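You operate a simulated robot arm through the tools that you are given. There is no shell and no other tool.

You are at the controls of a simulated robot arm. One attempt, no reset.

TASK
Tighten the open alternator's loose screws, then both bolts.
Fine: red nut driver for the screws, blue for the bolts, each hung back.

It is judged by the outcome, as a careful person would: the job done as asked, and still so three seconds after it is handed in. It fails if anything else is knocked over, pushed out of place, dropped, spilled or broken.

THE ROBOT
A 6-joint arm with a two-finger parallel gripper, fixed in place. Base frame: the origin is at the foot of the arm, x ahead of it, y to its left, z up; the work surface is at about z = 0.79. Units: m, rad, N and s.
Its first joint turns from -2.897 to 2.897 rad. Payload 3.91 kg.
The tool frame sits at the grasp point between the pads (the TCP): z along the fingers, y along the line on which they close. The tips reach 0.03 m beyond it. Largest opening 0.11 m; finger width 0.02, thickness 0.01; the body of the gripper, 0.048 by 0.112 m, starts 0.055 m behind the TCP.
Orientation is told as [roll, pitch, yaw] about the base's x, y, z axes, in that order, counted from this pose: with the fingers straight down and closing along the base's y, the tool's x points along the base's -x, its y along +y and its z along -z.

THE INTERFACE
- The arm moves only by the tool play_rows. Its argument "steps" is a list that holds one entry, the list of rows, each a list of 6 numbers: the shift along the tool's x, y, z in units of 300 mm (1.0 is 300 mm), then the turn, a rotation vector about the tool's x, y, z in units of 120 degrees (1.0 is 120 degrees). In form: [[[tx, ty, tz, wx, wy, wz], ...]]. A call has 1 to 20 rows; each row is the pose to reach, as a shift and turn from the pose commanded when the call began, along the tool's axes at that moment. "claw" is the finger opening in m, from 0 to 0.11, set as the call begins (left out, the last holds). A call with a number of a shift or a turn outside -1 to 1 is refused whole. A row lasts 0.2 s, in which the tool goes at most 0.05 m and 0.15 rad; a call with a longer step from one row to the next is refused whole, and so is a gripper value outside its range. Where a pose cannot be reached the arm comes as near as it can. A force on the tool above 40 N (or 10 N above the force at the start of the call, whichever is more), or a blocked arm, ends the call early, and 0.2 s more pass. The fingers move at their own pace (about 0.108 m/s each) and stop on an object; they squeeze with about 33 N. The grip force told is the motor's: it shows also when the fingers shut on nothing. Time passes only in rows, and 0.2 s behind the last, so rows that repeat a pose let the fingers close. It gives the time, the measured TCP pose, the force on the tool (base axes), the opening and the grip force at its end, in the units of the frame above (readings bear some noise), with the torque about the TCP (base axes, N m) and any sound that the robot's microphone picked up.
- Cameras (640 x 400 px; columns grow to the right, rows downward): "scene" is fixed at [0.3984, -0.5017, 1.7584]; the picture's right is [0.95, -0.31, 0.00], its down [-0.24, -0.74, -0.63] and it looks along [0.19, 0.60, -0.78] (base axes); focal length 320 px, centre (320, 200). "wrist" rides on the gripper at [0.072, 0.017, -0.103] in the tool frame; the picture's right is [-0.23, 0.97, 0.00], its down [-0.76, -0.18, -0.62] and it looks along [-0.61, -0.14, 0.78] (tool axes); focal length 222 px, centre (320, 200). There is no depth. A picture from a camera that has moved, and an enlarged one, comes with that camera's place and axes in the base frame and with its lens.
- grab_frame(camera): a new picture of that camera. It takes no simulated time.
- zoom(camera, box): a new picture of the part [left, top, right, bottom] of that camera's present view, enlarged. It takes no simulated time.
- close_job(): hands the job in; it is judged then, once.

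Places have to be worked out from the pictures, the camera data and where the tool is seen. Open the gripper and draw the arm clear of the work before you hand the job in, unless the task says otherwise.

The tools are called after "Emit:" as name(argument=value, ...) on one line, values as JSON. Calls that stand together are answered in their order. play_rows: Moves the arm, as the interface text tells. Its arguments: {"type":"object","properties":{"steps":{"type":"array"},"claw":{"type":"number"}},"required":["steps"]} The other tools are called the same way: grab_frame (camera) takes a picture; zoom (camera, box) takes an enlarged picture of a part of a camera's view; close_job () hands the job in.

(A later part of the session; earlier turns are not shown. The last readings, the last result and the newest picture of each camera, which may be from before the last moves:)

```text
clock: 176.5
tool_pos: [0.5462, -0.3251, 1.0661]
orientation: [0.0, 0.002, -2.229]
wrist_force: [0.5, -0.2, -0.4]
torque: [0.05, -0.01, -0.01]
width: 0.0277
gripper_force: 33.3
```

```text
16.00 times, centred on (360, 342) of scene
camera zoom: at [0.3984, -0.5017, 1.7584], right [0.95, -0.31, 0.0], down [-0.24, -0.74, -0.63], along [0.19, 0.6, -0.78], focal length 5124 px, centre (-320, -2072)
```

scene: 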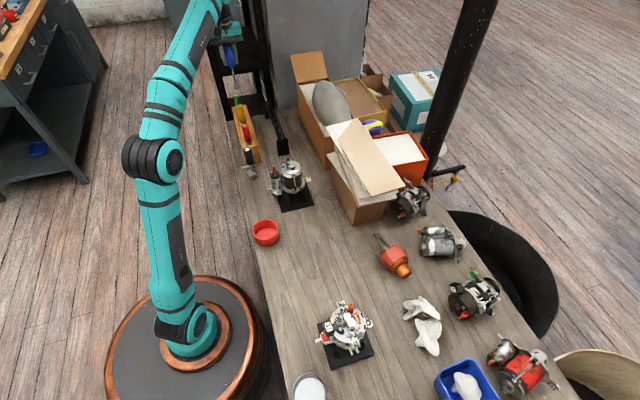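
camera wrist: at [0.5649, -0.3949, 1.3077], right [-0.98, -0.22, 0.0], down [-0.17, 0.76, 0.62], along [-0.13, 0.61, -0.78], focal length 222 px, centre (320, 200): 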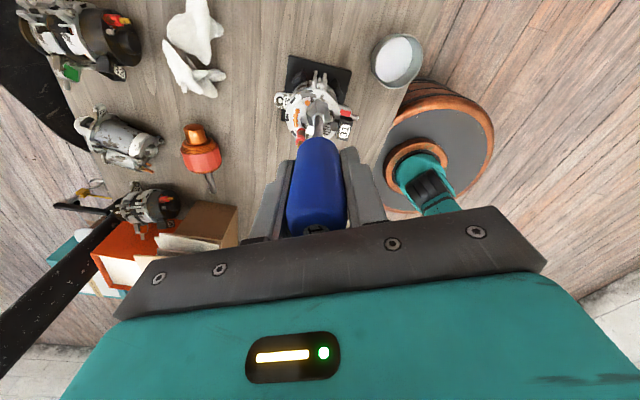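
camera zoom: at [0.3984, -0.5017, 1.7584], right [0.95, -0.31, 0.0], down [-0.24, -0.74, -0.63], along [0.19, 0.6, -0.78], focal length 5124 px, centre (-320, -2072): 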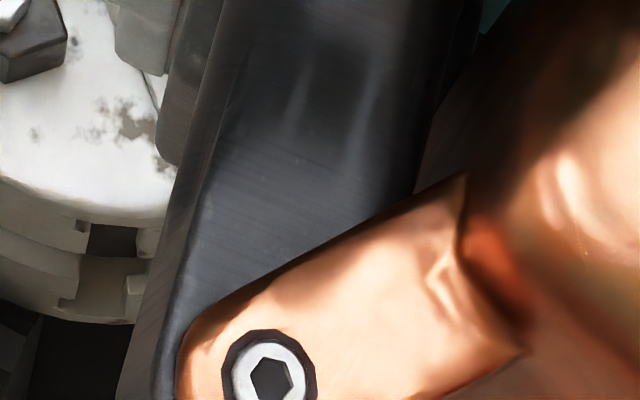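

Perfectly smooth, no side force. I continue 60° to the wrist's end of travel.

Emit:
play_rows(steps=[[[0.0004, -0.0021, 0, 0, 0, 0.0667], [0.0011, -0.0041, 0, 0, 0, 0.1333], [0.002, -0.006, 0, 0, 0, 0.2], [0.0032, -0.0077, 0, 0, 0, 0.2667], [0.0046, -0.0092, 0, 0, 0, 0.3333], [0.0062, -0.0106, 0, 0, 0, 0.4], [0.008, -0.0117, 0, 0, 0, 0.4667], [0.0089, -0.0121, 0, 0, 0, 0.5]]])

Emit:
zoom(camera="wrist", box=[304, 88, 334, 118])

Emit:
zoom(camera="wrist", box=[240, 60, 400, 240])

```text
clock: 178.3
tool_pos: [0.5453, -0.3218, 1.066]
orientation: [0.001, 0.0, 3.006]
wrist_force: [-0.8, 0.3, -0.4]
torque: [-0.01, 0.0, 0.03]
width: 0.028
gripper_force: 32.7
```

```text
13.33 times, centred on (319, 103) of wrist
camera zoom: at [0.6142, -0.3485, 1.1698], right [-0.36, -0.93, 0.0], down [-0.73, 0.28, 0.62], along [-0.58, 0.22, -0.78], focal length 2962 px, centre (333, 1493)
```

zoom: 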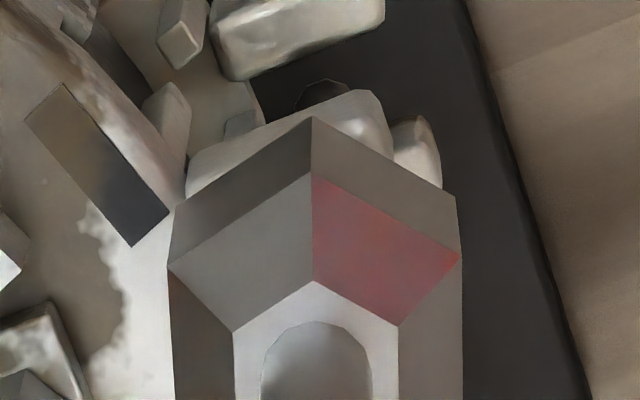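

```text
2.22 times, centred on (320, 150) of wrist
camera zoom: at [0.6142, -0.3485, 1.1698], right [-0.36, -0.93, 0.0], down [-0.73, 0.28, 0.62], along [-0.58, 0.22, -0.78], focal length 494 px, centre (320, 311)
```

zoom: 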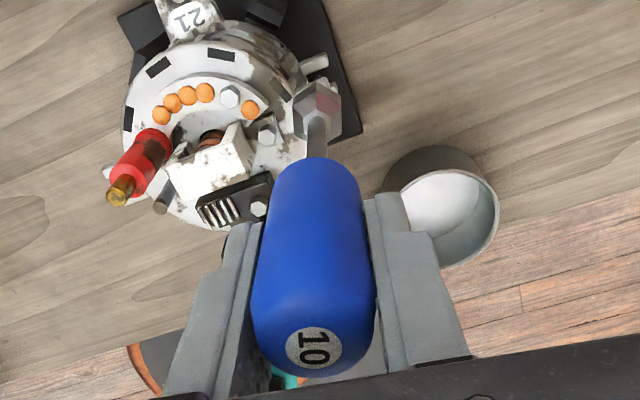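

180° done. I re-grip in place: first lower onto the prongs, then open slightly.

Emit:
play_rows(steps=[[[0, 0, 0.0033, 0, 0, 0], [0, 0, 0.0067, 0, 0, 0]]])

Emit:
play_rows(steps=[[[0, 0, 0, 0, 0, 0], [0, 0, 0, 0, 0, 0]]], claw=0.036)

Emit:
zoom(camera="wrist", box=[240, 60, 400, 240])

```text
clock: 178.9
tool_pos: [0.5442, -0.3217, 1.0632]
orientation: [-0.003, 0.0, 3.008]
wrist_force: [-0.8, 0.3, -1.4]
torque: [0.0, 0.01, 0.03]
width: 0.028
gripper_force: 33.3
```

```text
clock: 179.5
tool_pos: [0.544, -0.3214, 1.0656]
orientation: [0.0, 0.001, 3.008]
wrist_force: [-0.2, 0.2, -0.1]
torque: [-0.01, -0.01, 0.0]
width: 0.0359
gripper_force: 0.1
```

```text
2.22 times, centred on (320, 150) of wrist
camera zoom: at [0.6136, -0.3475, 1.168], right [-0.35, -0.94, 0.0], down [-0.73, 0.28, 0.62], along [-0.58, 0.22, -0.78], focal length 494 px, centre (320, 311)
```

zoom: 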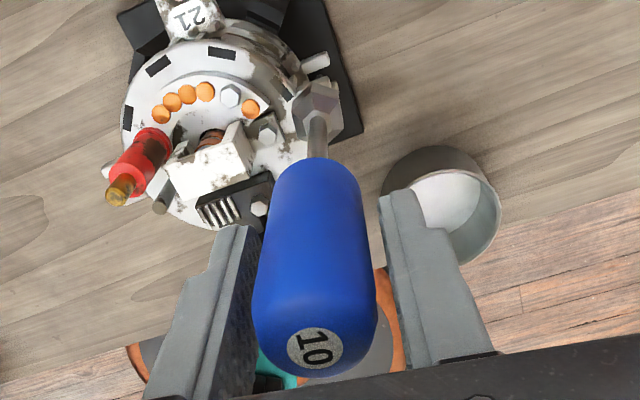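

The driver stands on the bolt. I centre the gripper a little (2 mm along tool x) and wind back 300° counter-clockwise around it.

Emit:
play_rows(steps=[[[0.0067, 0, 0, 0, 0, 0], [0.0062, 0.0009, 0, 0, 0, -0.0667], [0.0062, 0.0009, 0, 0, 0, -0.1333], [0.0062, 0.0009, 0, 0, 0, -0.2], [0.0062, 0.0009, 0, 0, 0, -0.2667], [0.0062, 0.0009, 0, 0, 0, -0.3333], [0.0062, 0.0009, 0, 0, 0, -0.4], [0.0062, 0.0009, 0, 0, 0, -0.4667], [0.0062, 0.0009, 0, 0, 0, -0.5333], [0.0062, 0.0009, 0, 0, 0, -0.6], [0.0062, 0.0009, 0, 0, 0, -0.6667], [0.0062, 0.0009, 0, 0, 0, -0.7333], [0.0062, 0.0009, 0, 0, 0, -0.8], [0.0062, 0.0009, 0, 0, 0, -0.8667], [0.0062, 0.0009, 0, 0, 0, -0.9333], [0.0062, 0.0009, 0, 0, 0, -1.0]]], claw=0.04)

Emit:
play_rows(steps=[[[0, 0, 0, 0, 0, -0.0667], [0, 0, 0, 0, 0, -0.1333], [0, 0, 0, 0, 0, -0.2], [0, 0, 0, 0, 0, -0.2667], [0, 0, 0, 0, 0, -0.3333], [0, 0, 0, 0, 0, -0.4], [0, 0, 0, 0, 0, -0.4667], [0, 0, 0, 0, 0, -0.5333], [0, 0, 0, 0, 0, -0.6], [0, 0, 0, 0, 0, -0.6667], [0, 0, 0, 0, 0, -0.7333], [0, 0, 0, 0, 0, -0.8], [0, 0, 0, 0, 0, -0.8667], [0, 0, 0, 0, 0, -0.9333], [0, 0, 0, 0, 0, -1.0]]])

Emit:
play_rows(steps=[[[0, 0, 0, 0, 0, -0.0667], [0, 0, 0, 0, 0, -0.1333], [0, 0, 0, 0, 0, -0.2], [0, 0, 0, 0, 0, -0.2667], [0, 0, 0, 0, 0, -0.3333], [0, 0, 0, 0, 0, -0.4], [0, 0, 0, 0, 0, -0.45], [0, 0, 0, 0, 0, -0.5]]])

Emit:
zoom(camera="wrist", box=[240, 60, 400, 240])

Emit:
zoom(camera="wrist", box=[304, 85, 334, 115])

```text
clock: 182.9
tool_pos: [0.5463, -0.3202, 1.0647]
orientation: [0.003, 0.0, -1.178]
wrist_force: [0.4, -0.5, -0.1]
torque: [0.04, -0.02, 0.01]
width: 0.0399
gripper_force: 0.0
```

```text
clock: 186.1
tool_pos: [0.5459, -0.3221, 1.0649]
orientation: [-0.001, -0.001, 0.915]
wrist_force: [-0.7, -0.2, 0.0]
torque: [-0.02, 0.0, -0.01]
width: 0.04
gripper_force: 0.1
```

```text
clock: 187.9
tool_pos: [0.5472, -0.3229, 1.064]
orientation: [-0.001, 0.001, 1.963]
wrist_force: [-0.4, 0.1, 0.4]
torque: [-0.03, 0.01, -0.01]
width: 0.04
gripper_force: 0.1
```

```text
2.22 times, centred on (320, 150) of wrist
camera zoom: at [0.5586, -0.3952, 1.1682], right [-0.99, -0.16, 0.0], down [-0.13, 0.77, 0.62], along [-0.1, 0.62, -0.78], focal length 494 px, centre (320, 311)
```

zoom: 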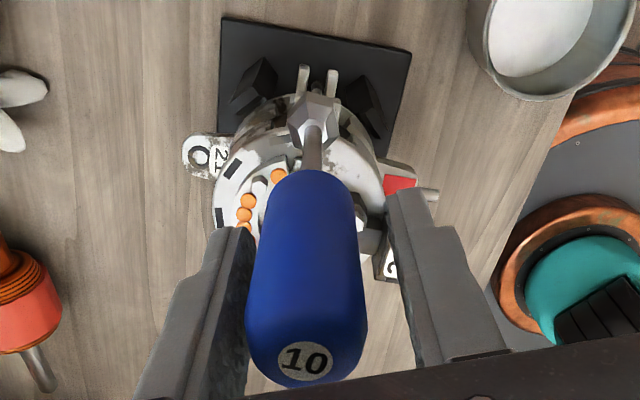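

```text
13.33 times, centred on (319, 100) of wrist
camera zoom: at [0.5586, -0.3952, 1.1682], right [-0.99, -0.16, 0.0], down [-0.13, 0.77, 0.62], along [-0.1, 0.62, -0.78], focal length 2962 px, centre (333, 1533)
```

zoom: 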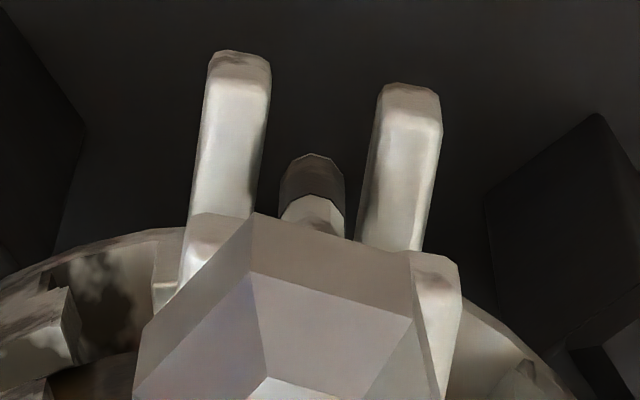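

The driver stands, leaning slightly; its handle is at tool (−3.2, −3.6) mm. I centre the fingers (−0.5, −2.8 mm) and then close.

Emit:
play_rows(steps=[[[-0.0017, -0.0093, 0, 0, 0, 0], [-0.0017, -0.0093, 0, 0, 0, 0]]])

Emit:
play_rows(steps=[[[0, 0, 0, 0, 0, 0], [0, 0, 0, 0, 0, 0], [0, 0, 0, 0, 0, 0]]], claw=0.01)

Emit:
zoom(camera="wrist", box=[304, 85, 334, 115])

Emit:
zoom(camera="wrist", box=[240, 60, 400, 240])

```text
clock: 188.5
tool_pos: [0.5492, -0.3204, 1.0649]
orientation: [-0.002, 0.0, 1.962]
wrist_force: [0.3, -0.2, 0.1]
torque: [0.03, -0.03, 0.01]
width: 0.0398
gripper_force: 0.1
```

```text
clock: 189.3
tool_pos: [0.5487, -0.3211, 1.0638]
orientation: [-0.001, -0.001, 1.961]
wrist_force: [0.0, 0.5, 0.0]
torque: [0.01, 0.06, 0.04]
width: 0.028
gripper_force: 33.2
```

```text
13.33 times, centred on (319, 100) of wrist
camera zoom: at [0.5603, -0.394, 1.1679], right [-0.99, -0.16, 0.0], down [-0.13, 0.77, 0.62], along [-0.1, 0.62, -0.78], focal length 2962 px, centre (333, 1533)
```

zoom: 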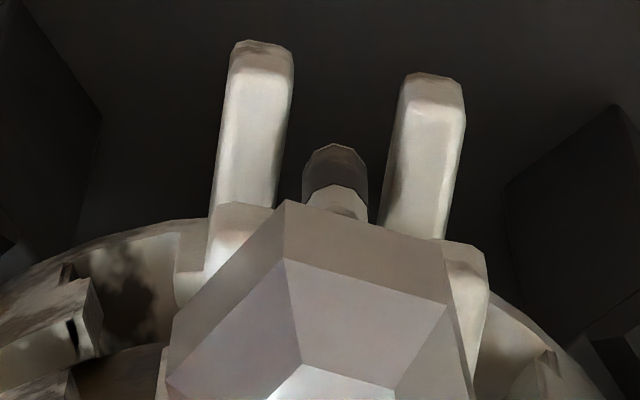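

```text
2.22 times, centred on (320, 150) of wrist
camera zoom: at [0.5603, -0.394, 1.1679], right [-0.99, -0.16, 0.0], down [-0.13, 0.77, 0.62], along [-0.1, 0.62, -0.78], focal length 494 px, centre (320, 311)
```

zoom: 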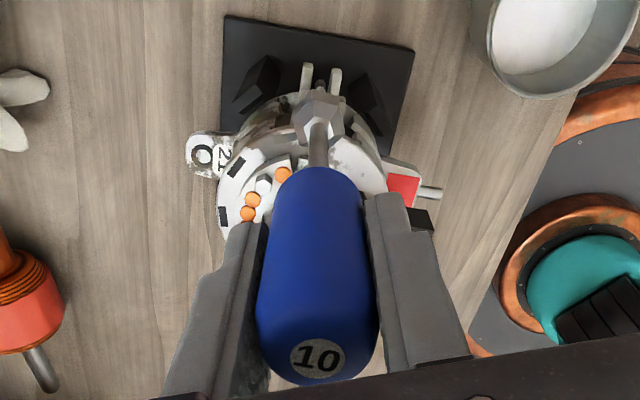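

Gripped again with the tip ~2 mm off the axis. I raise 1.5 mm and turn clockwise: 120°, then another 120°.

Emit:
play_rows(steps=[[[0.0003, -0.001, -0.005, 0, 0, 0.0667], [0.0007, -0.0019, -0.005, 0, 0, 0.1333], [0.0013, -0.0027, -0.005, 0, 0, 0.2], [0.002, -0.0034, -0.005, 0, 0, 0.2667], [0.0027, -0.0041, -0.005, 0, 0, 0.3333], [0.0036, -0.0046, -0.005, 0, 0, 0.4], [0.0045, -0.0051, -0.005, 0, 0, 0.4667], [0.0055, -0.0053, -0.005, 0, 0, 0.5333], [0.0065, -0.0055, -0.005, 0, 0, 0.6], [0.0075, -0.0055, -0.005, 0, 0, 0.6667], [0.0085, -0.0054, -0.005, 0, 0, 0.7333], [0.0094, -0.0051, -0.005, 0, 0, 0.8], [0.0103, -0.0047, -0.005, 0, 0, 0.8667], [0.0112, -0.0042, -0.005, 0, 0, 0.9333], [0.012, -0.0035, -0.005, 0, 0, 1.0]]])

Emit:
zoom(camera="wrist", box=[304, 85, 334, 115])

```text
clock: 192.5
tool_pos: [0.5519, -0.3225, 1.0652]
orientation: [0.002, 0.0, -0.135]
wrist_force: [1.1, 0.3, -0.3]
torque: [0.0, -0.01, 0.0]
width: 0.0278
gripper_force: 33.1
```

```text
13.33 times, centred on (319, 100) of wrist
camera zoom: at [0.4814, -0.2963, 1.169], right [0.36, 0.93, 0.0], down [0.73, -0.28, 0.62], along [0.58, -0.22, -0.78], focal length 2962 px, centre (333, 1533)
```

zoom: 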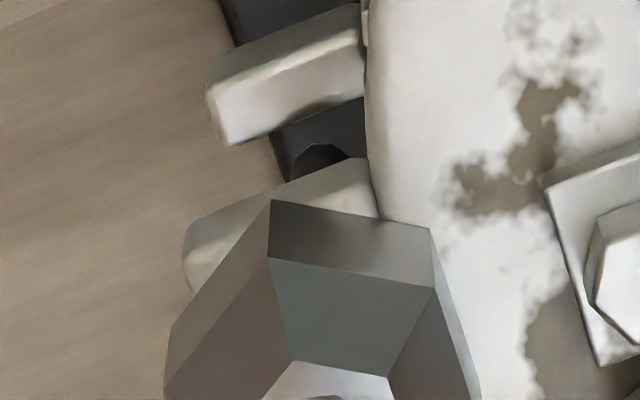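

The socket pattern shifted a few degrees relative to the gripper; I check the cap label for handle slip.

Emit:
zoom(camera="wrist", box=[240, 60, 400, 240])

Emit:
zoom(camera="scene", box=[348, 330, 372, 354])

```text
2.22 times, centred on (320, 150) of wrist
camera zoom: at [0.4814, -0.2963, 1.169], right [0.36, 0.93, 0.0], down [0.73, -0.28, 0.62], along [0.58, -0.22, -0.78], focal length 494 px, centre (320, 311)
```

zoom: 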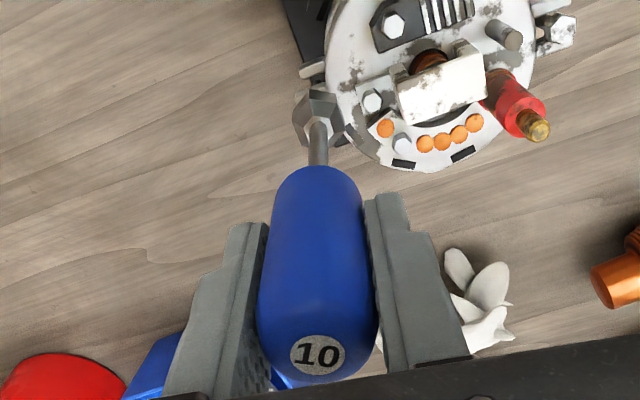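

```text
16.00 times, centred on (360, 342) of scene
camera zoom: at [0.3984, -0.5017, 1.7584], right [0.95, -0.31, 0.0], down [-0.24, -0.74, -0.63], along [0.19, 0.6, -0.78], focal length 5124 px, centre (-320, -2072)
```

zoom: 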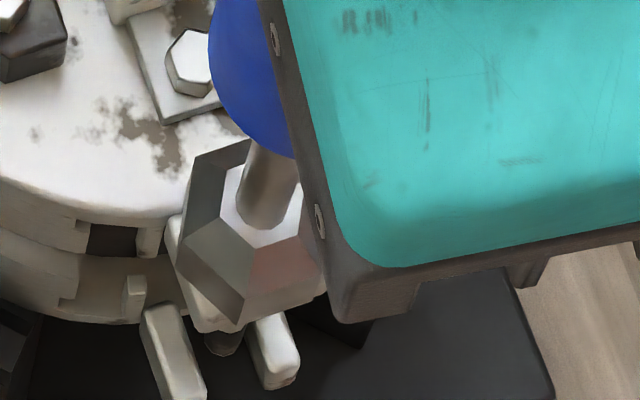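

Only a few degrees of slip. I continue 120° clockwise.

Emit:
play_rows(steps=[[[0.0003, -0.001, 0, 0, 0, 0.0667], [0.0007, -0.0019, 0, 0, 0, 0.1333], [0.0013, -0.0027, 0, 0, 0, 0.2], [0.002, -0.0034, 0, 0, 0, 0.2667], [0.0027, -0.0041, 0, 0, 0, 0.3333], [0.0036, -0.0046, 0, 0, 0, 0.4], [0.0045, -0.0051, 0, 0, 0, 0.4667], [0.0055, -0.0053, 0, 0, 0, 0.5333], [0.0065, -0.0055, 0, 0, 0, 0.6], [0.0075, -0.0055, 0, 0, 0, 0.6667], [0.0085, -0.0054, 0, 0, 0, 0.7333], [0.0094, -0.0051, 0, 0, 0, 0.8], [0.0103, -0.0047, 0, 0, 0, 0.8667], [0.0112, -0.0042, 0, 0, 0, 0.9333], [0.012, -0.0035, 0, 0, 0, 1.0]]])

Emit:
zoom(camera="wrist", box=[304, 85, 334, 115])

Emit:
zoom(camera="wrist", box=[240, 60, 400, 240])

```text
clock: 195.7
tool_pos: [0.5477, -0.324, 1.0656]
orientation: [0.0, 0.002, -2.229]
wrist_force: [-0.2, -2.1, 7.3]
torque: [-0.24, 0.09, 0.09]
width: 0.0276
gripper_force: 32.7
```

```text
13.33 times, centred on (319, 100) of wrist
camera zoom: at [0.6051, -0.2765, 1.1697], right [0.63, -0.78, 0.0], down [-0.61, -0.49, 0.62], along [-0.48, -0.39, -0.78], focal length 2962 px, centre (333, 1533)
```

zoom: 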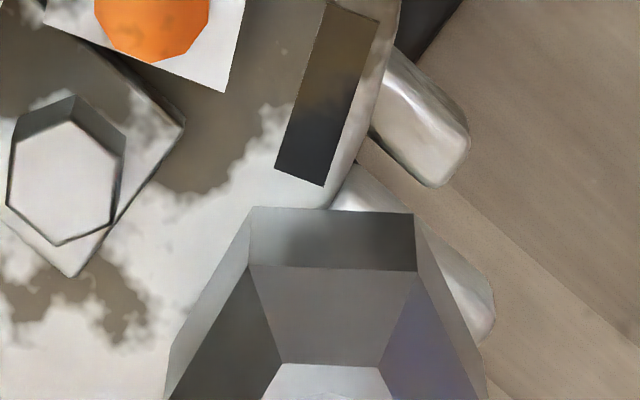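

```text
2.22 times, centred on (320, 150) of wrist
camera zoom: at [0.6051, -0.2765, 1.1697], right [0.63, -0.78, 0.0], down [-0.61, -0.49, 0.62], along [-0.48, -0.39, -0.78], focal length 494 px, centre (320, 311)
```

zoom: 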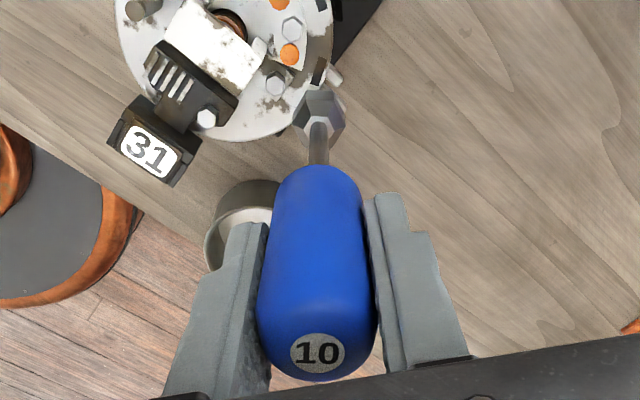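

The handle now slips a little more (resistance is building). I continue the last 60° and watch.

Emit:
play_rows(steps=[[[0.0003, -0.001, -0.0017, 0, 0, 0.0667], [0.0007, -0.0019, -0.0033, 0, 0, 0.1333], [0.0013, -0.0027, -0.0033, 0, 0, 0.2], [0.002, -0.0034, -0.0033, 0, 0, 0.2667], [0.0027, -0.0041, -0.0033, 0, 0, 0.3333], [0.0036, -0.0046, -0.0033, 0, 0, 0.4], [0.0045, -0.0051, -0.0033, 0, 0, 0.4667], [0.005, -0.0052, -0.0033, 0, 0, 0.5]]])

Emit:
zoom(camera="wrist", box=[304, 85, 334, 115])

Emit:
zoom(camera="wrist", box=[240, 60, 400, 240])

```text
clock: 197.5
tool_pos: [0.5485, -0.3209, 1.0672]
orientation: [0.0, 0.001, 3.008]
wrist_force: [0.6, -0.3, 0.0]
torque: [0.0, -0.01, 0.0]
width: 0.0277
gripper_force: 33.2
```

```text
13.33 times, centred on (319, 100) of wrist
camera zoom: at [0.6169, -0.3473, 1.1704], right [-0.36, -0.93, 0.0], down [-0.73, 0.28, 0.62], along [-0.58, 0.22, -0.78], focal length 2962 px, centre (333, 1533)
```

zoom: 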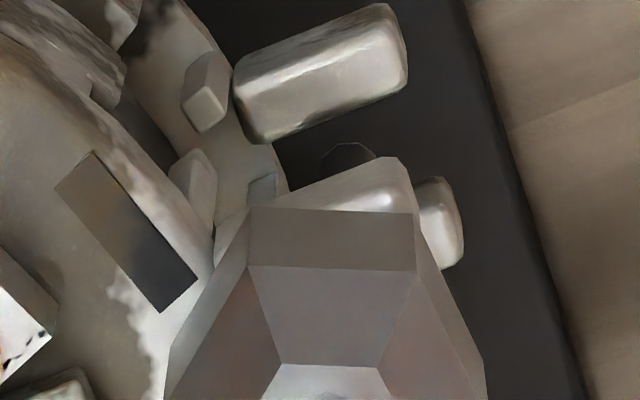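

```text
2.22 times, centred on (320, 150) of wrist
camera zoom: at [0.6169, -0.3473, 1.1704], right [-0.36, -0.93, 0.0], down [-0.73, 0.28, 0.62], along [-0.58, 0.22, -0.78], focal length 494 px, centre (320, 311)
```

zoom: 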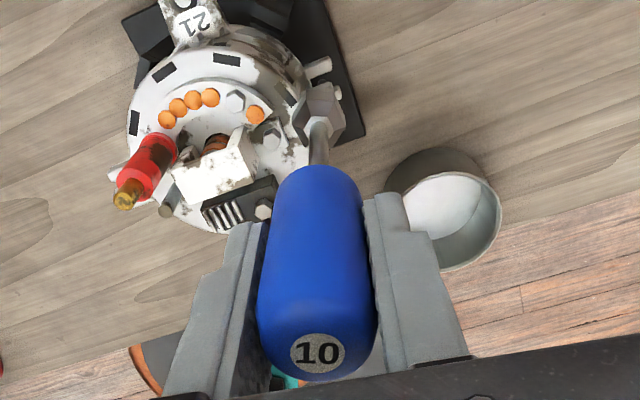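

No slip and no load in the last 60°, so it isn't tight yet. I lift 25 mm and step aside to see the bolt's height and gap.

Emit:
play_rows(steps=[[[0, 0, -0.0167, 0, 0, 0], [0, 0, -0.05, 0, 0, 0], [-0.02, -0.003, -0.0833, 0, 0, 0], [-0.05, -0.007, -0.0833, 0, 0, 0], [-0.08, -0.011, -0.0833, 0, 0, 0], [-0.08, -0.011, -0.0833, 0, 0, 0]]])

Emit:
zoom(camera="wrist", box=[300, 65, 340, 115])

Emit:
zoom(camera="scene", box=[348, 330, 372, 354])

```text
clock: 198.9
tool_pos: [0.525, -0.3152, 1.0913]
orientation: [0.0, 0.0, 3.009]
wrist_force: [0.1, 1.2, -0.9]
torque: [-0.02, -0.03, 0.02]
width: 0.0278
gripper_force: 33.1
```

```text
8.00 times, centred on (320, 90) of wrist
camera zoom: at [0.5934, -0.3417, 1.1957], right [-0.35, -0.94, 0.0], down [-0.73, 0.28, 0.62], along [-0.58, 0.22, -0.78], focal length 1777 px, centre (320, 1080)
```

zoom: 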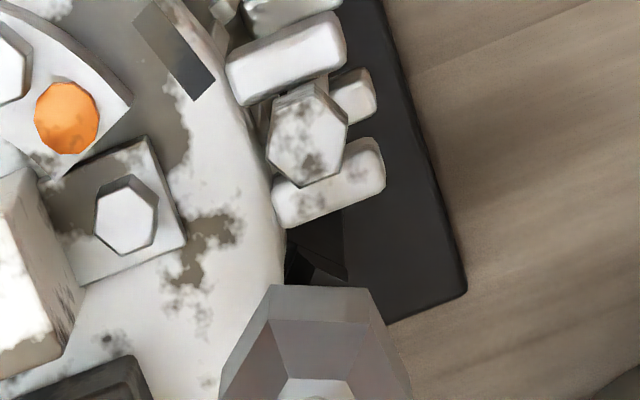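

```text
16.00 times, centred on (360, 342) of scene
camera zoom: at [0.3984, -0.5017, 1.7584], right [0.95, -0.31, 0.0], down [-0.24, -0.74, -0.63], along [0.19, 0.6, -0.78], focal length 5124 px, centre (-320, -2072)
```

zoom: 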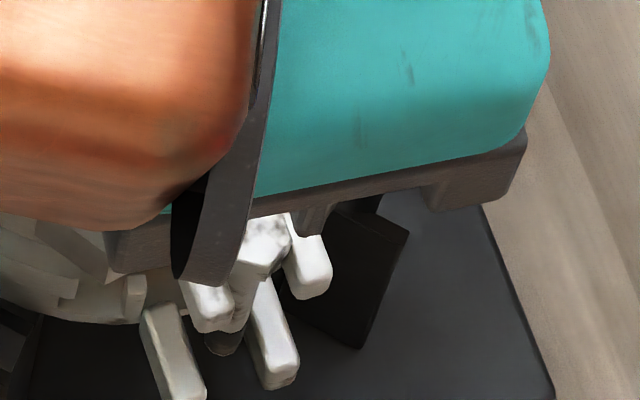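

I zoom on the head and prongs.

Emit:
zoom(camera="wrist", box=[308, 66, 332, 92])

Emit:
zoom(camera="scene", box=[352, 338, 368, 354])

```text
15.38 times, centred on (320, 79) of wrist
camera zoom: at [0.5934, -0.3417, 1.1957], right [-0.35, -0.94, 0.0], down [-0.73, 0.28, 0.62], along [-0.58, 0.22, -0.78], focal length 3417 px, centre (320, 2062)
```

zoom: 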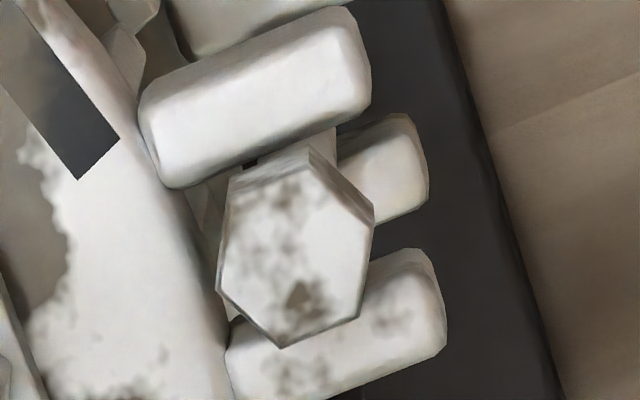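

```text
16.00 times, centred on (360, 346) of scene
camera zoom: at [0.3984, -0.5017, 1.7584], right [0.95, -0.31, 0.0], down [-0.24, -0.74, -0.63], along [0.19, 0.6, -0.78], focal length 5124 px, centre (-320, -2136)
```

zoom: 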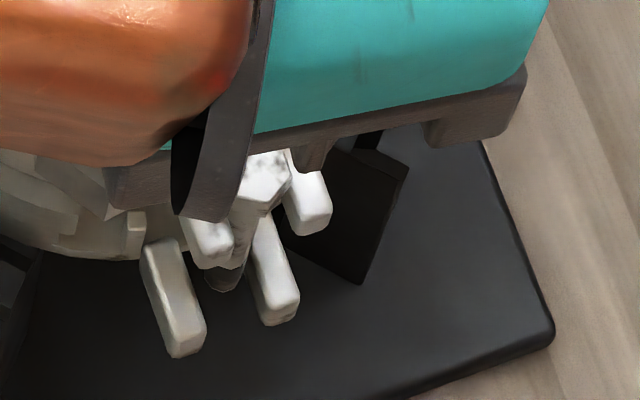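

To judge it properly I wind back counter-clockwise (needed anyway) via the low-angle −y viewpoint.

Emit:
play_rows(steps=[[[0, 0, -0.08, 0, 0, -0.0667], [0, 0, -0.16, 0, 0, -0.1333], [0.01, 0.01, -0.24, 0, 0, -0.2], [0.02, 0.02, -0.333, 0, 0, -0.2667], [0.04, 0.03, -0.333, 0, 0, -0.3333], [0.06, 0.045, -0.333, 0, 0, -0.4], [0.08, 0.06, -0.333, 0, 0, -0.4667], [0.1, 0.075, -0.333, 0, 0, -0.5333], [0.11, 0.085, -0.333, 0, 0, -0.6], [0.12, 0.095, -0.333, 0, 0, -0.6667], [0.13, 0.1, -0.333, 0, 0, -0.7333], [0.14, 0.107, -0.333, 0, 0, -0.8], [0.15, 0.115, -0.333, 0, 0, -0.8667], [0.16, 0.122, -0.333, 0, 0, -0.9333], [0.168, 0.129, -0.333, 0, 0, -1.0]]])

Emit:
play_rows(steps=[[[-0.02, -0.001, 0, 0, 0, -0.0667], [-0.04, -0.003, 0, 0, 0, -0.1333], [-0.06, -0.004, 0, 0, 0, -0.2], [-0.08, -0.006, 0, 0, 0, -0.2667], [-0.1, -0.007, 0, 0, 0, -0.3333], [-0.12, -0.008, 0, 0, 0, -0.4], [-0.145, -0.01, 0, 0, 0, -0.4667], [-0.165, -0.011, 0, 0, 0, -0.5333], [-0.19, -0.013, 0, 0, 0, -0.6], [-0.21, -0.015, 0, 0, 0, -0.6667], [-0.23, -0.016, 0, 0, 0, -0.7333], [-0.25, -0.018, 0, 0, 0, -0.8], [-0.27, -0.019, 0, 0, 0, -0.8667], [-0.295, -0.021, 0, 0, 0, -0.9333], [-0.315, -0.022, 0, 0, 0, -1.0]]])

Emit:
play_rows(steps=[[[0.01, -0.025, 0.02, 0, 0, -0.0627], [0.021, -0.05, 0.04, 0, 0, -0.1253], [0.031, -0.075, 0.06, 0, 0, -0.188], [0.042, -0.1, 0.08, 0, 0, -0.2506], [0.052, -0.124, 0.1, 0, 0, -0.3133]]])

Emit:
play_rows(steps=[[[0, 0, 0.05, 0, -0.05, 0], [0, 0, 0.1, 0, -0.1, 0], [0, 0, 0.15, 0, -0.15, 0], [0, 0, 0.2, 0, -0.2, 0], [0, 0, 0.23, 0, -0.24, 0]]])

Emit:
grab_frame(camera="wrist")

Emit:
zoom(camera="wrist", box=[355, 100, 415, 150])

```text
clock: 202.1
tool_pos: [0.5703, -0.3613, 1.1913]
orientation: [-0.001, 0.001, -1.178]
wrist_force: [0.8, 0.8, -0.3]
torque: [-0.02, 0.02, 0.01]
width: 0.0276
gripper_force: 33.1
```

```text
clock: 205.3
tool_pos: [0.5982, -0.4504, 1.1913]
orientation: [0.0, -0.001, 0.915]
wrist_force: [0.6, -0.2, -1.3]
torque: [0.01, -0.02, -0.03]
width: 0.0277
gripper_force: 33.4
```

```text
clock: 206.5
tool_pos: [0.6175, -0.4856, 1.1613]
orientation: [-0.001, 0.001, 1.572]
wrist_force: [-0.4, 0.2, -0.7]
torque: [-0.01, -0.03, -0.04]
width: 0.0279
gripper_force: 33.0
```

```text
clock: 207.7
tool_pos: [0.6164, -0.4849, 1.0905]
orientation: [-0.009, -0.501, 1.572]
wrist_force: [-0.6, -1.6, -0.7]
torque: [-0.05, -0.02, 0.03]
width: 0.0277
gripper_force: 33.0
out of reach, approached as far as the arm can: row 5
```

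```text
taken
camera wrist: at [0.5997, -0.5977, 1.1467], right [-0.97, 0.2, 0.1], down [0.17, 0.37, 0.91], along [0.15, 0.91, -0.39], focal length 222 px, centre (320, 200)
```

wrist: 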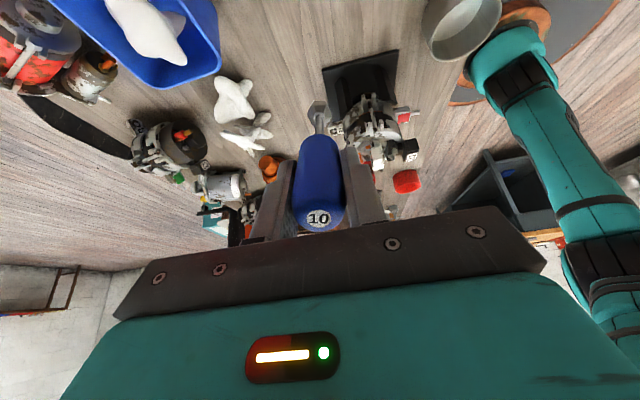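

```text
8.00 times, centred on (385, 125) of wrist
camera zoom: at [0.5997, -0.5977, 1.1467], right [-0.97, 0.2, 0.1], down [0.17, 0.37, 0.91], along [0.15, 0.91, -0.39], focal length 1777 px, centre (-200, 800)
```

zoom: 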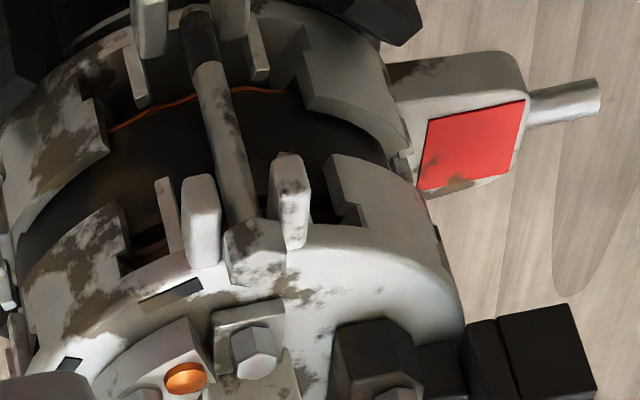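

I zoom on the bolt head against the prongs.

Emit:
zoom(camera="wrist", box=[362, 118, 392, 142])

Emit:
zoom(camera="scene", box=[350, 336, 366, 352])

Emit:
zoom(camera="scene", box=[334, 294, 350, 310])

```text
16.00 times, centred on (377, 130) of wrist
camera zoom: at [0.5997, -0.5977, 1.1467], right [-0.97, 0.2, 0.1], down [0.17, 0.37, 0.91], along [0.15, 0.91, -0.39], focal length 3554 px, centre (-592, 1320)
```

zoom: 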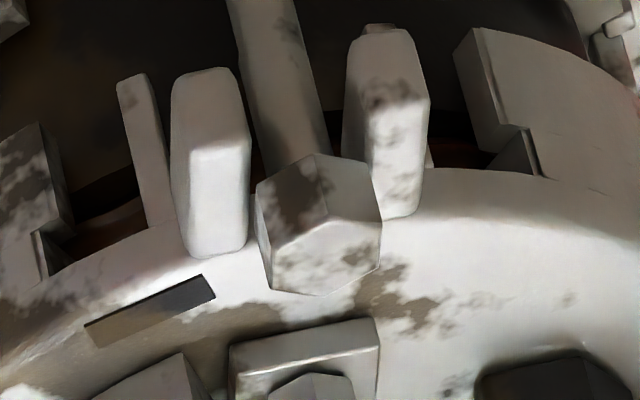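

```text
16.00 times, centred on (358, 344) of scene
camera zoom: at [0.3984, -0.5017, 1.7584], right [0.95, -0.31, 0.0], down [-0.24, -0.74, -0.63], along [0.19, 0.6, -0.78], focal length 5124 px, centre (-288, -2104)
```

zoom: 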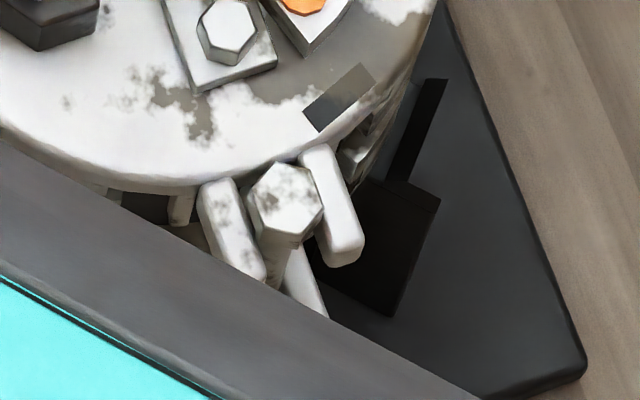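

```text
16.00 times, centred on (342, 302) of scene
camera zoom: at [0.3984, -0.5017, 1.7584], right [0.95, -0.31, 0.0], down [-0.24, -0.74, -0.63], along [0.19, 0.6, -0.78], focal length 5124 px, centre (-32, -1432)
```

zoom: 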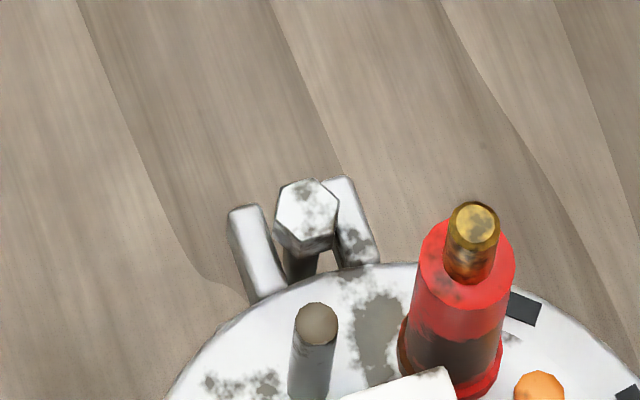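

The head has come down ~2.3 mm and is close to the prongs but may need a little more. I untilt and return beside bolt S at yaw ≈−1.4° for another stroke.

Emit:
play_rows(steps=[[[-0.05, 0, -0.056, -0.0004, 0.048, 0], [-0.1, 0, -0.113, -0.0008, 0.096, 0], [-0.15, 0, -0.169, -0.0012, 0.144, 0], [-0.2, 0, -0.226, -0.0016, 0.192, 0], [-0.249, 0, -0.282, -0.002, 0.2395, 0]]])

Emit:
play_rows(steps=[[[-0.042, 0.014, 0, 0, 0, 0.0692], [-0.083, 0.027, 0, 0, 0, 0.1385], [-0.125, 0.041, 0, 0, 0, 0.2077], [-0.166, 0.055, 0, 0, 0, 0.277], [-0.208, 0.069, 0.03, 0, 0, 0.3462], [-0.249, 0.082, 0.07, 0, 0, 0.4155], [-0.291, 0.096, 0.11, 0, 0, 0.4847], [-0.332, 0.11, 0.16, 0, 0, 0.554], [-0.374, 0.124, 0.21, 0, 0, 0.6232], [-0.415, 0.137, 0.26, 0, 0, 0.6925], [-0.457, 0.151, 0.3, 0, 0, 0.7617], [-0.457, 0.151, 0.3, 0, 0, 0.7617]]])

Emit:
zoom(camera="wrist", box=[296, 65, 344, 120])

Emit:
zoom(camera="scene", box=[348, 330, 372, 354])

```text
clock: 208.9
tool_pos: [0.6191, -0.4587, 1.1994]
orientation: [0.005, 0.0, 1.572]
wrist_force: [-0.1, -0.3, -1.3]
torque: [0.03, 0.03, -0.01]
width: 0.0278
gripper_force: 32.7
```

```text
clock: 211.5
tool_pos: [0.5727, -0.3227, 1.1105]
orientation: [0.001, 0.004, -0.025]
wrist_force: [-0.1, 0.8, -1.5]
torque: [-0.01, 0.0, 0.02]
width: 0.0276
gripper_force: 32.9
```

```text
7.27 times, centred on (320, 92) of wrist
camera zoom: at [0.5008, -0.3035, 1.2134], right [0.25, 0.97, 0.0], down [0.76, -0.2, 0.62], along [0.6, -0.16, -0.78], focal length 1615 px, centre (320, 982)
```

zoom: 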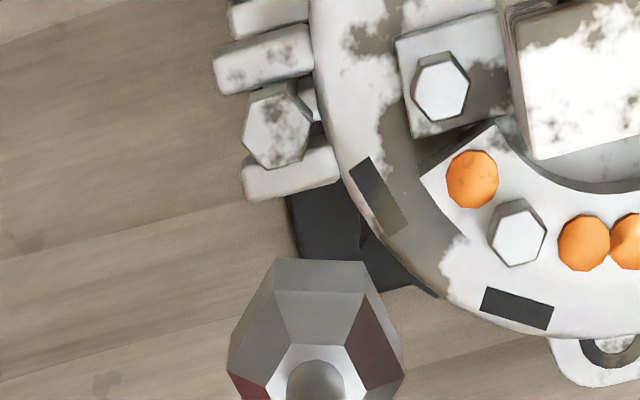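

```text
16.00 times, centred on (360, 342) of scene
camera zoom: at [0.3984, -0.5017, 1.7584], right [0.95, -0.31, 0.0], down [-0.24, -0.74, -0.63], along [0.19, 0.6, -0.78], focal length 5124 px, centre (-320, -2072)
```

zoom: 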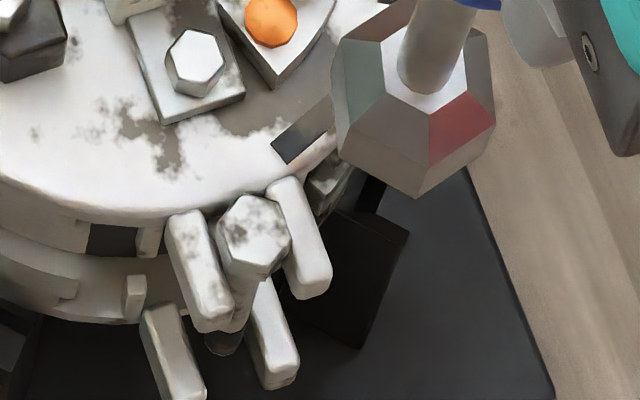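

I zoom in on the bolt head and the socket for angle and offset.

Emit:
zoom(camera="wrist", box=[304, 68, 330, 92])

Emit:
zoom(camera="wrist", box=[304, 92, 334, 122])

```text
16.00 times, centred on (317, 80) of wrist
camera zoom: at [0.5008, -0.3035, 1.2134], right [0.25, 0.97, 0.0], down [0.76, -0.2, 0.62], along [0.6, -0.16, -0.78], focal length 3554 px, centre (368, 2120)
```

zoom: 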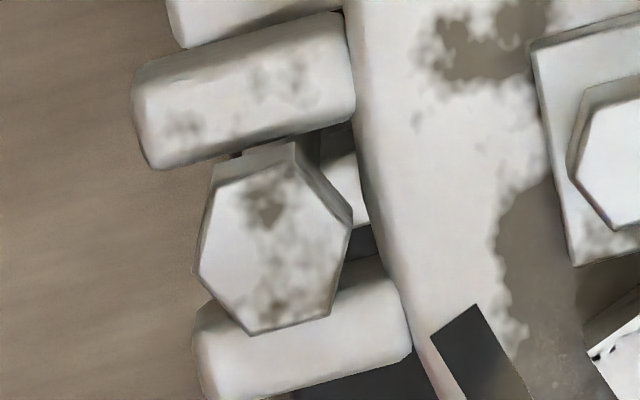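

```text
13.33 times, centred on (319, 107) of wrist
camera zoom: at [0.5008, -0.3035, 1.2134], right [0.25, 0.97, 0.0], down [0.76, -0.2, 0.62], along [0.6, -0.16, -0.78], focal length 2962 px, centre (333, 1440)
```

zoom: 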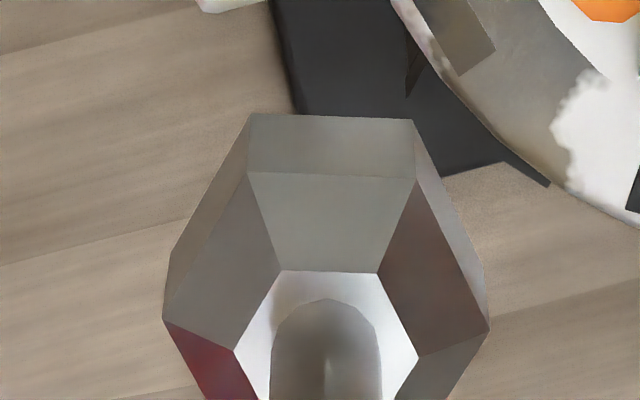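

The bolt hex is 15° counter-clockwise of the socket. I move over the bolt (20.7 mm) turning 15.4° counter-clockwise, and lower 20 mm.

Emit:
play_rows(steps=[[[0.023, -0.001, 0, 0, 0, -0.043], [0.046, -0.002, 0, 0, 0, -0.086], [0.0691, -0.0027, 0, 0, 0, -0.1283], [0.0691, -0.0027, 0.033, 0, 0, -0.1283], [0.0691, -0.0027, 0.0667, 0, 0, -0.1283], [0.0691, -0.0027, 0.0667, 0, 0, -0.1283]]])

Emit:
zoom(camera="scene", box=[348, 330, 372, 354])

Emit:
zoom(camera="wrist", box=[304, 82, 334, 112])

```text
clock: 212.9
tool_pos: [0.5524, -0.3236, 1.0901]
orientation: [0.001, 0.004, 0.247]
wrist_force: [0.1, -0.6, -0.6]
torque: [0.0, 0.0, 0.0]
width: 0.0276
gripper_force: 32.8
```

```text
16.00 times, centred on (360, 342) of scene
camera zoom: at [0.3984, -0.5017, 1.7584], right [0.95, -0.31, 0.0], down [-0.24, -0.74, -0.63], along [0.19, 0.6, -0.78], focal length 5124 px, centre (-320, -2072)
```

zoom: 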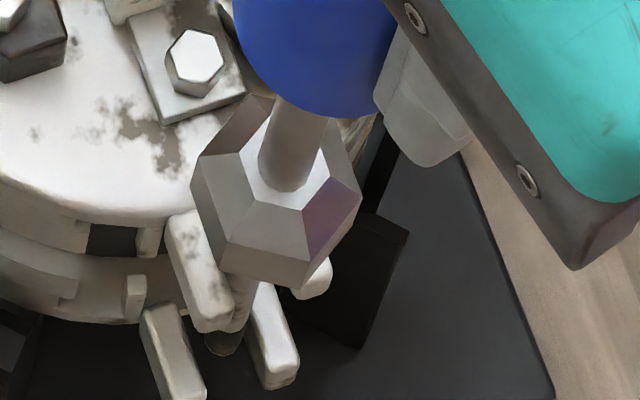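

```text
13.33 times, centred on (319, 97) of wrist
camera zoom: at [0.4778, -0.3247, 1.1942], right [-0.02, 1.0, 0.0], down [0.78, 0.01, 0.62], along [0.62, 0.01, -0.78], focal length 2962 px, centre (333, 1573)
```

zoom: 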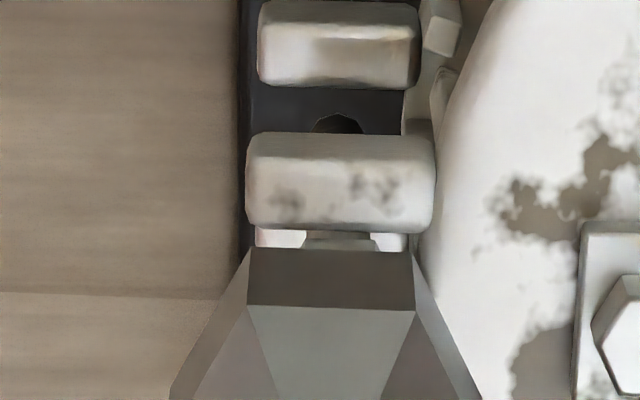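

The bolt is ~1.3 mm toward +y of the tip. I shift that and lower 22 mm to just above the prongs.

Emit:
play_rows(steps=[[[0.001, 0.0047, 0, 0, 0, 0], [0.001, 0.0047, 0.02, 0, 0, 0], [0.001, 0.0047, 0.04, 0, 0, 0], [0.001, 0.0047, 0.05, 0, 0, 0], [0.001, 0.0047, 0.06, 0, 0, 0], [0.001, 0.0047, 0.0667, 0, 0, 0], [0.001, 0.0047, 0.0733, 0, 0, 0]]])

Emit:
zoom(camera="scene", box=[348, 330, 372, 354])

Emit:
zoom(camera="wrist", box=[304, 82, 334, 112])

```text
clock: 214.5
tool_pos: [0.5503, -0.3218, 1.0678]
orientation: [0.002, 0.004, 0.247]
wrist_force: [0.3, -0.7, -0.8]
torque: [0.0, 0.02, -0.03]
width: 0.0277
gripper_force: 33.5
```

```text
16.00 times, centred on (360, 342) of scene
camera zoom: at [0.3984, -0.5017, 1.7584], right [0.95, -0.31, 0.0], down [-0.24, -0.74, -0.63], along [0.19, 0.6, -0.78], focal length 5124 px, centre (-320, -2072)
```

zoom: 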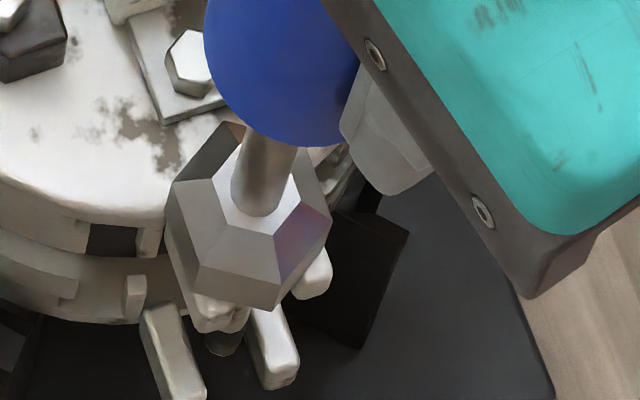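

```text
13.33 times, centred on (319, 97) of wrist
camera zoom: at [0.4768, -0.3217, 1.1717], right [-0.02, 1.0, 0.0], down [0.78, 0.01, 0.62], along [0.62, 0.01, -0.78], focal length 2962 px, centre (333, 1573)
```

zoom: 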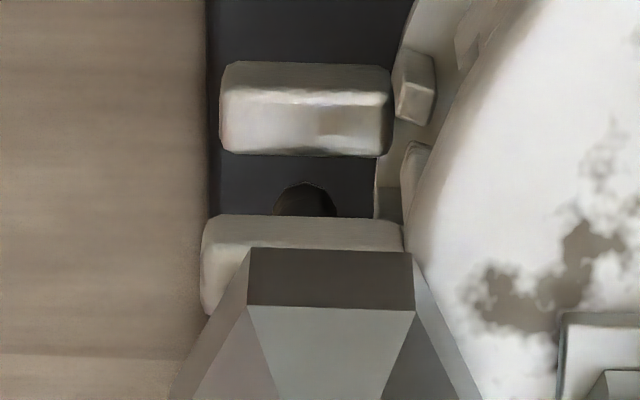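

No contact, but the arm overshot in +y by ~2 mm (both views). I lift 8 mm, shift −2 mm in y, and look before lowering.

Emit:
play_rows(steps=[[[0, 0, -0.0267, 0, 0, 0], [0.0016, -0.0065, -0.0267, 0, 0, 0], [0.0016, -0.0065, -0.0267, 0, 0, 0], [0.0016, -0.0065, -0.0267, 0, 0, 0]]])

Emit:
zoom(camera="scene", box=[348, 330, 372, 354])

Emit:
zoom(camera="wrist", box=[304, 82, 334, 112])

```text
clock: 215.5
tool_pos: [0.5521, -0.3225, 1.0775]
orientation: [0.004, 0.005, 0.243]
wrist_force: [-0.9, -0.8, -1.6]
torque: [0.0, 0.0, 0.0]
width: 0.0279
gripper_force: 32.7
```

```text
16.00 times, centred on (360, 342) of scene
camera zoom: at [0.3984, -0.5017, 1.7584], right [0.95, -0.31, 0.0], down [-0.24, -0.74, -0.63], along [0.19, 0.6, -0.78], focal length 5124 px, centre (-320, -2072)
```

zoom: 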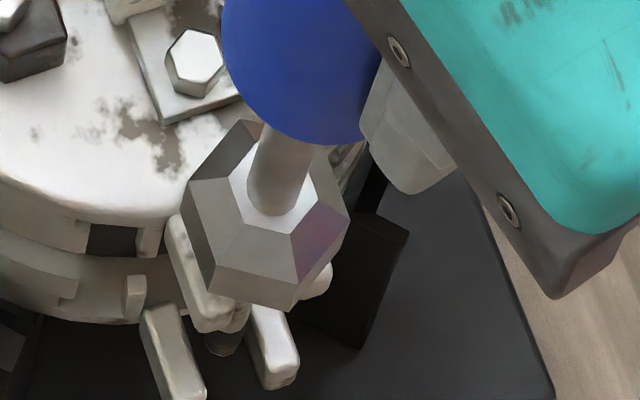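

```text
13.33 times, centred on (319, 97) of wrist
camera zoom: at [0.4775, -0.3243, 1.1807], right [-0.02, 1.0, 0.0], down [0.78, 0.01, 0.62], along [0.62, 0.01, -0.78], focal length 2962 px, centre (333, 1573)
```

zoom: 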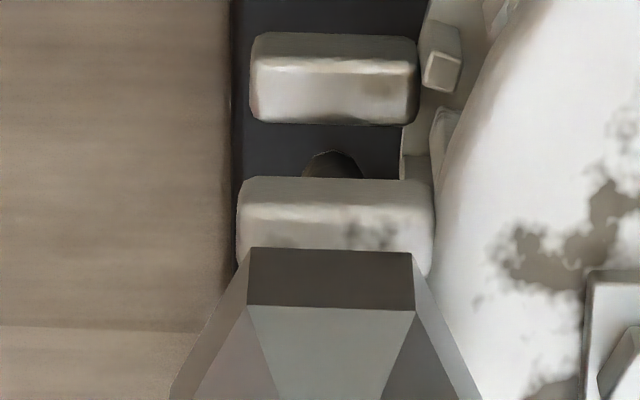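

The bolt's lower end now lines up with the tip column, as in the earlier good engagement. I lower 10 mm in small steps.

Emit:
play_rows(steps=[[[0, 0, 0.01, 0, 0, 0], [0, 0, 0.0167, 0, 0, 0], [0, 0, 0.0233, 0, 0, 0], [0, 0, 0.0283, 0, 0, 0], [0, 0, 0.0333, 0, 0, 0]]])

Emit:
zoom(camera="scene", box=[348, 330, 372, 354])

Emit:
zoom(camera="wrist", box=[304, 82, 334, 112])

```text
clock: 216.7
tool_pos: [0.5516, -0.322, 1.0666]
orientation: [0.003, 0.001, 0.247]
wrist_force: [-0.5, -0.2, 2.1]
torque: [0.01, -0.03, 0.02]
width: 0.0278
gripper_force: 33.2
```

```text
16.00 times, centred on (360, 342) of scene
camera zoom: at [0.3984, -0.5017, 1.7584], right [0.95, -0.31, 0.0], down [-0.24, -0.74, -0.63], along [0.19, 0.6, -0.78], focal length 5124 px, centre (-320, -2072)
```

zoom: 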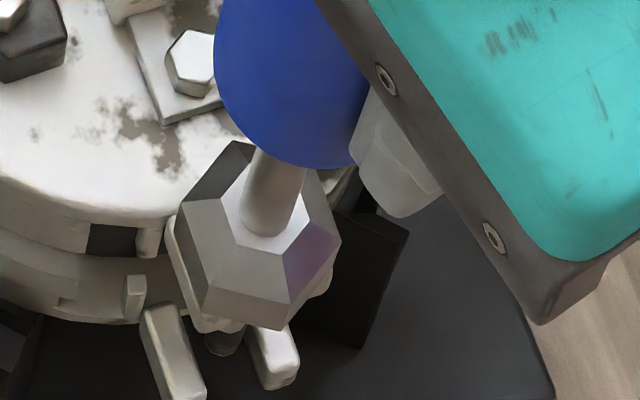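

```text
13.33 times, centred on (319, 97) of wrist
camera zoom: at [0.4772, -0.3243, 1.1701], right [-0.02, 1.0, 0.0], down [0.78, 0.01, 0.62], along [0.62, 0.01, -0.78], focal length 2962 px, centre (333, 1573)
```

zoom: 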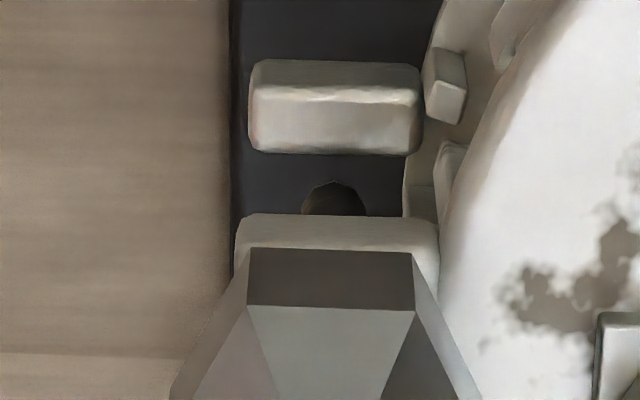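

Touching the prongs lightly (3 N), so it is seated on the head. I raise 0.7 mm and turn 120° clockwise.

Emit:
play_rows(steps=[[[0.0001, -0.0009, -0.0023, 0, 0, 0.0667], [0.0003, -0.0017, -0.0023, 0, 0, 0.1333], [0.0007, -0.0025, -0.0023, 0, 0, 0.2], [0.0011, -0.0033, -0.0023, 0, 0, 0.2667], [0.0017, -0.004, -0.0023, 0, 0, 0.3333], [0.0023, -0.0046, -0.0023, 0, 0, 0.4], [0.003, -0.0051, -0.0023, 0, 0, 0.4667], [0.0038, -0.0055, -0.0023, 0, 0, 0.5333], [0.0046, -0.0058, -0.0023, 0, 0, 0.6], [0.0055, -0.0059, -0.0023, 0, 0, 0.6667], [0.0064, -0.006, -0.0023, 0, 0, 0.7333], [0.0073, -0.0059, -0.0023, 0, 0, 0.8], [0.0081, -0.0057, -0.0023, 0, 0, 0.8667], [0.0089, -0.0054, -0.0023, 0, 0, 0.9333], [0.0097, -0.005, -0.0023, 0, 0, 1.0]]])

Emit:
zoom(camera="wrist", box=[304, 82, 334, 112])

Emit:
zoom(camera="wrist", box=[240, 60, 400, 240])

```text
clock: 219.9
tool_pos: [0.5484, -0.3247, 1.0673]
orientation: [-0.003, 0.001, -1.852]
wrist_force: [-0.5, 0.1, -1.6]
torque: [-0.01, 0.01, 0.0]
width: 0.0278
gripper_force: 33.2
```

```text
13.33 times, centred on (319, 97) of wrist
camera zoom: at [0.5842, -0.2597, 1.171], right [0.87, -0.49, 0.0], down [-0.38, -0.68, 0.62], along [-0.31, -0.54, -0.78], focal length 2962 px, centre (333, 1573)
```

zoom: 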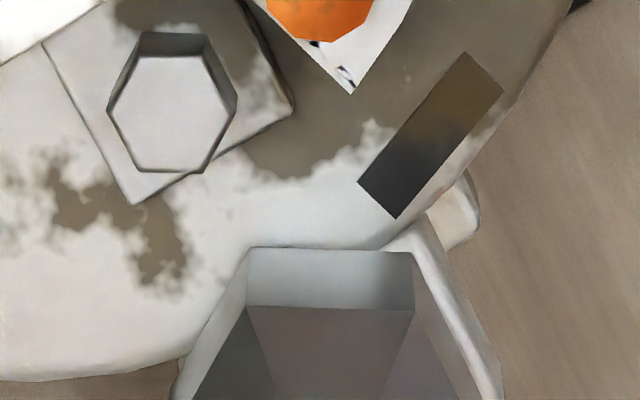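

```text
2.22 times, centred on (320, 150) of wrist
camera zoom: at [0.5842, -0.2597, 1.171], right [0.87, -0.49, 0.0], down [-0.38, -0.68, 0.62], along [-0.31, -0.54, -0.78], focal length 494 px, centre (320, 311)
```

zoom: 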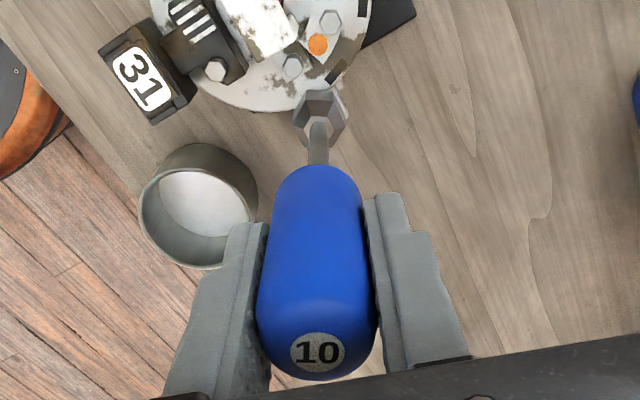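

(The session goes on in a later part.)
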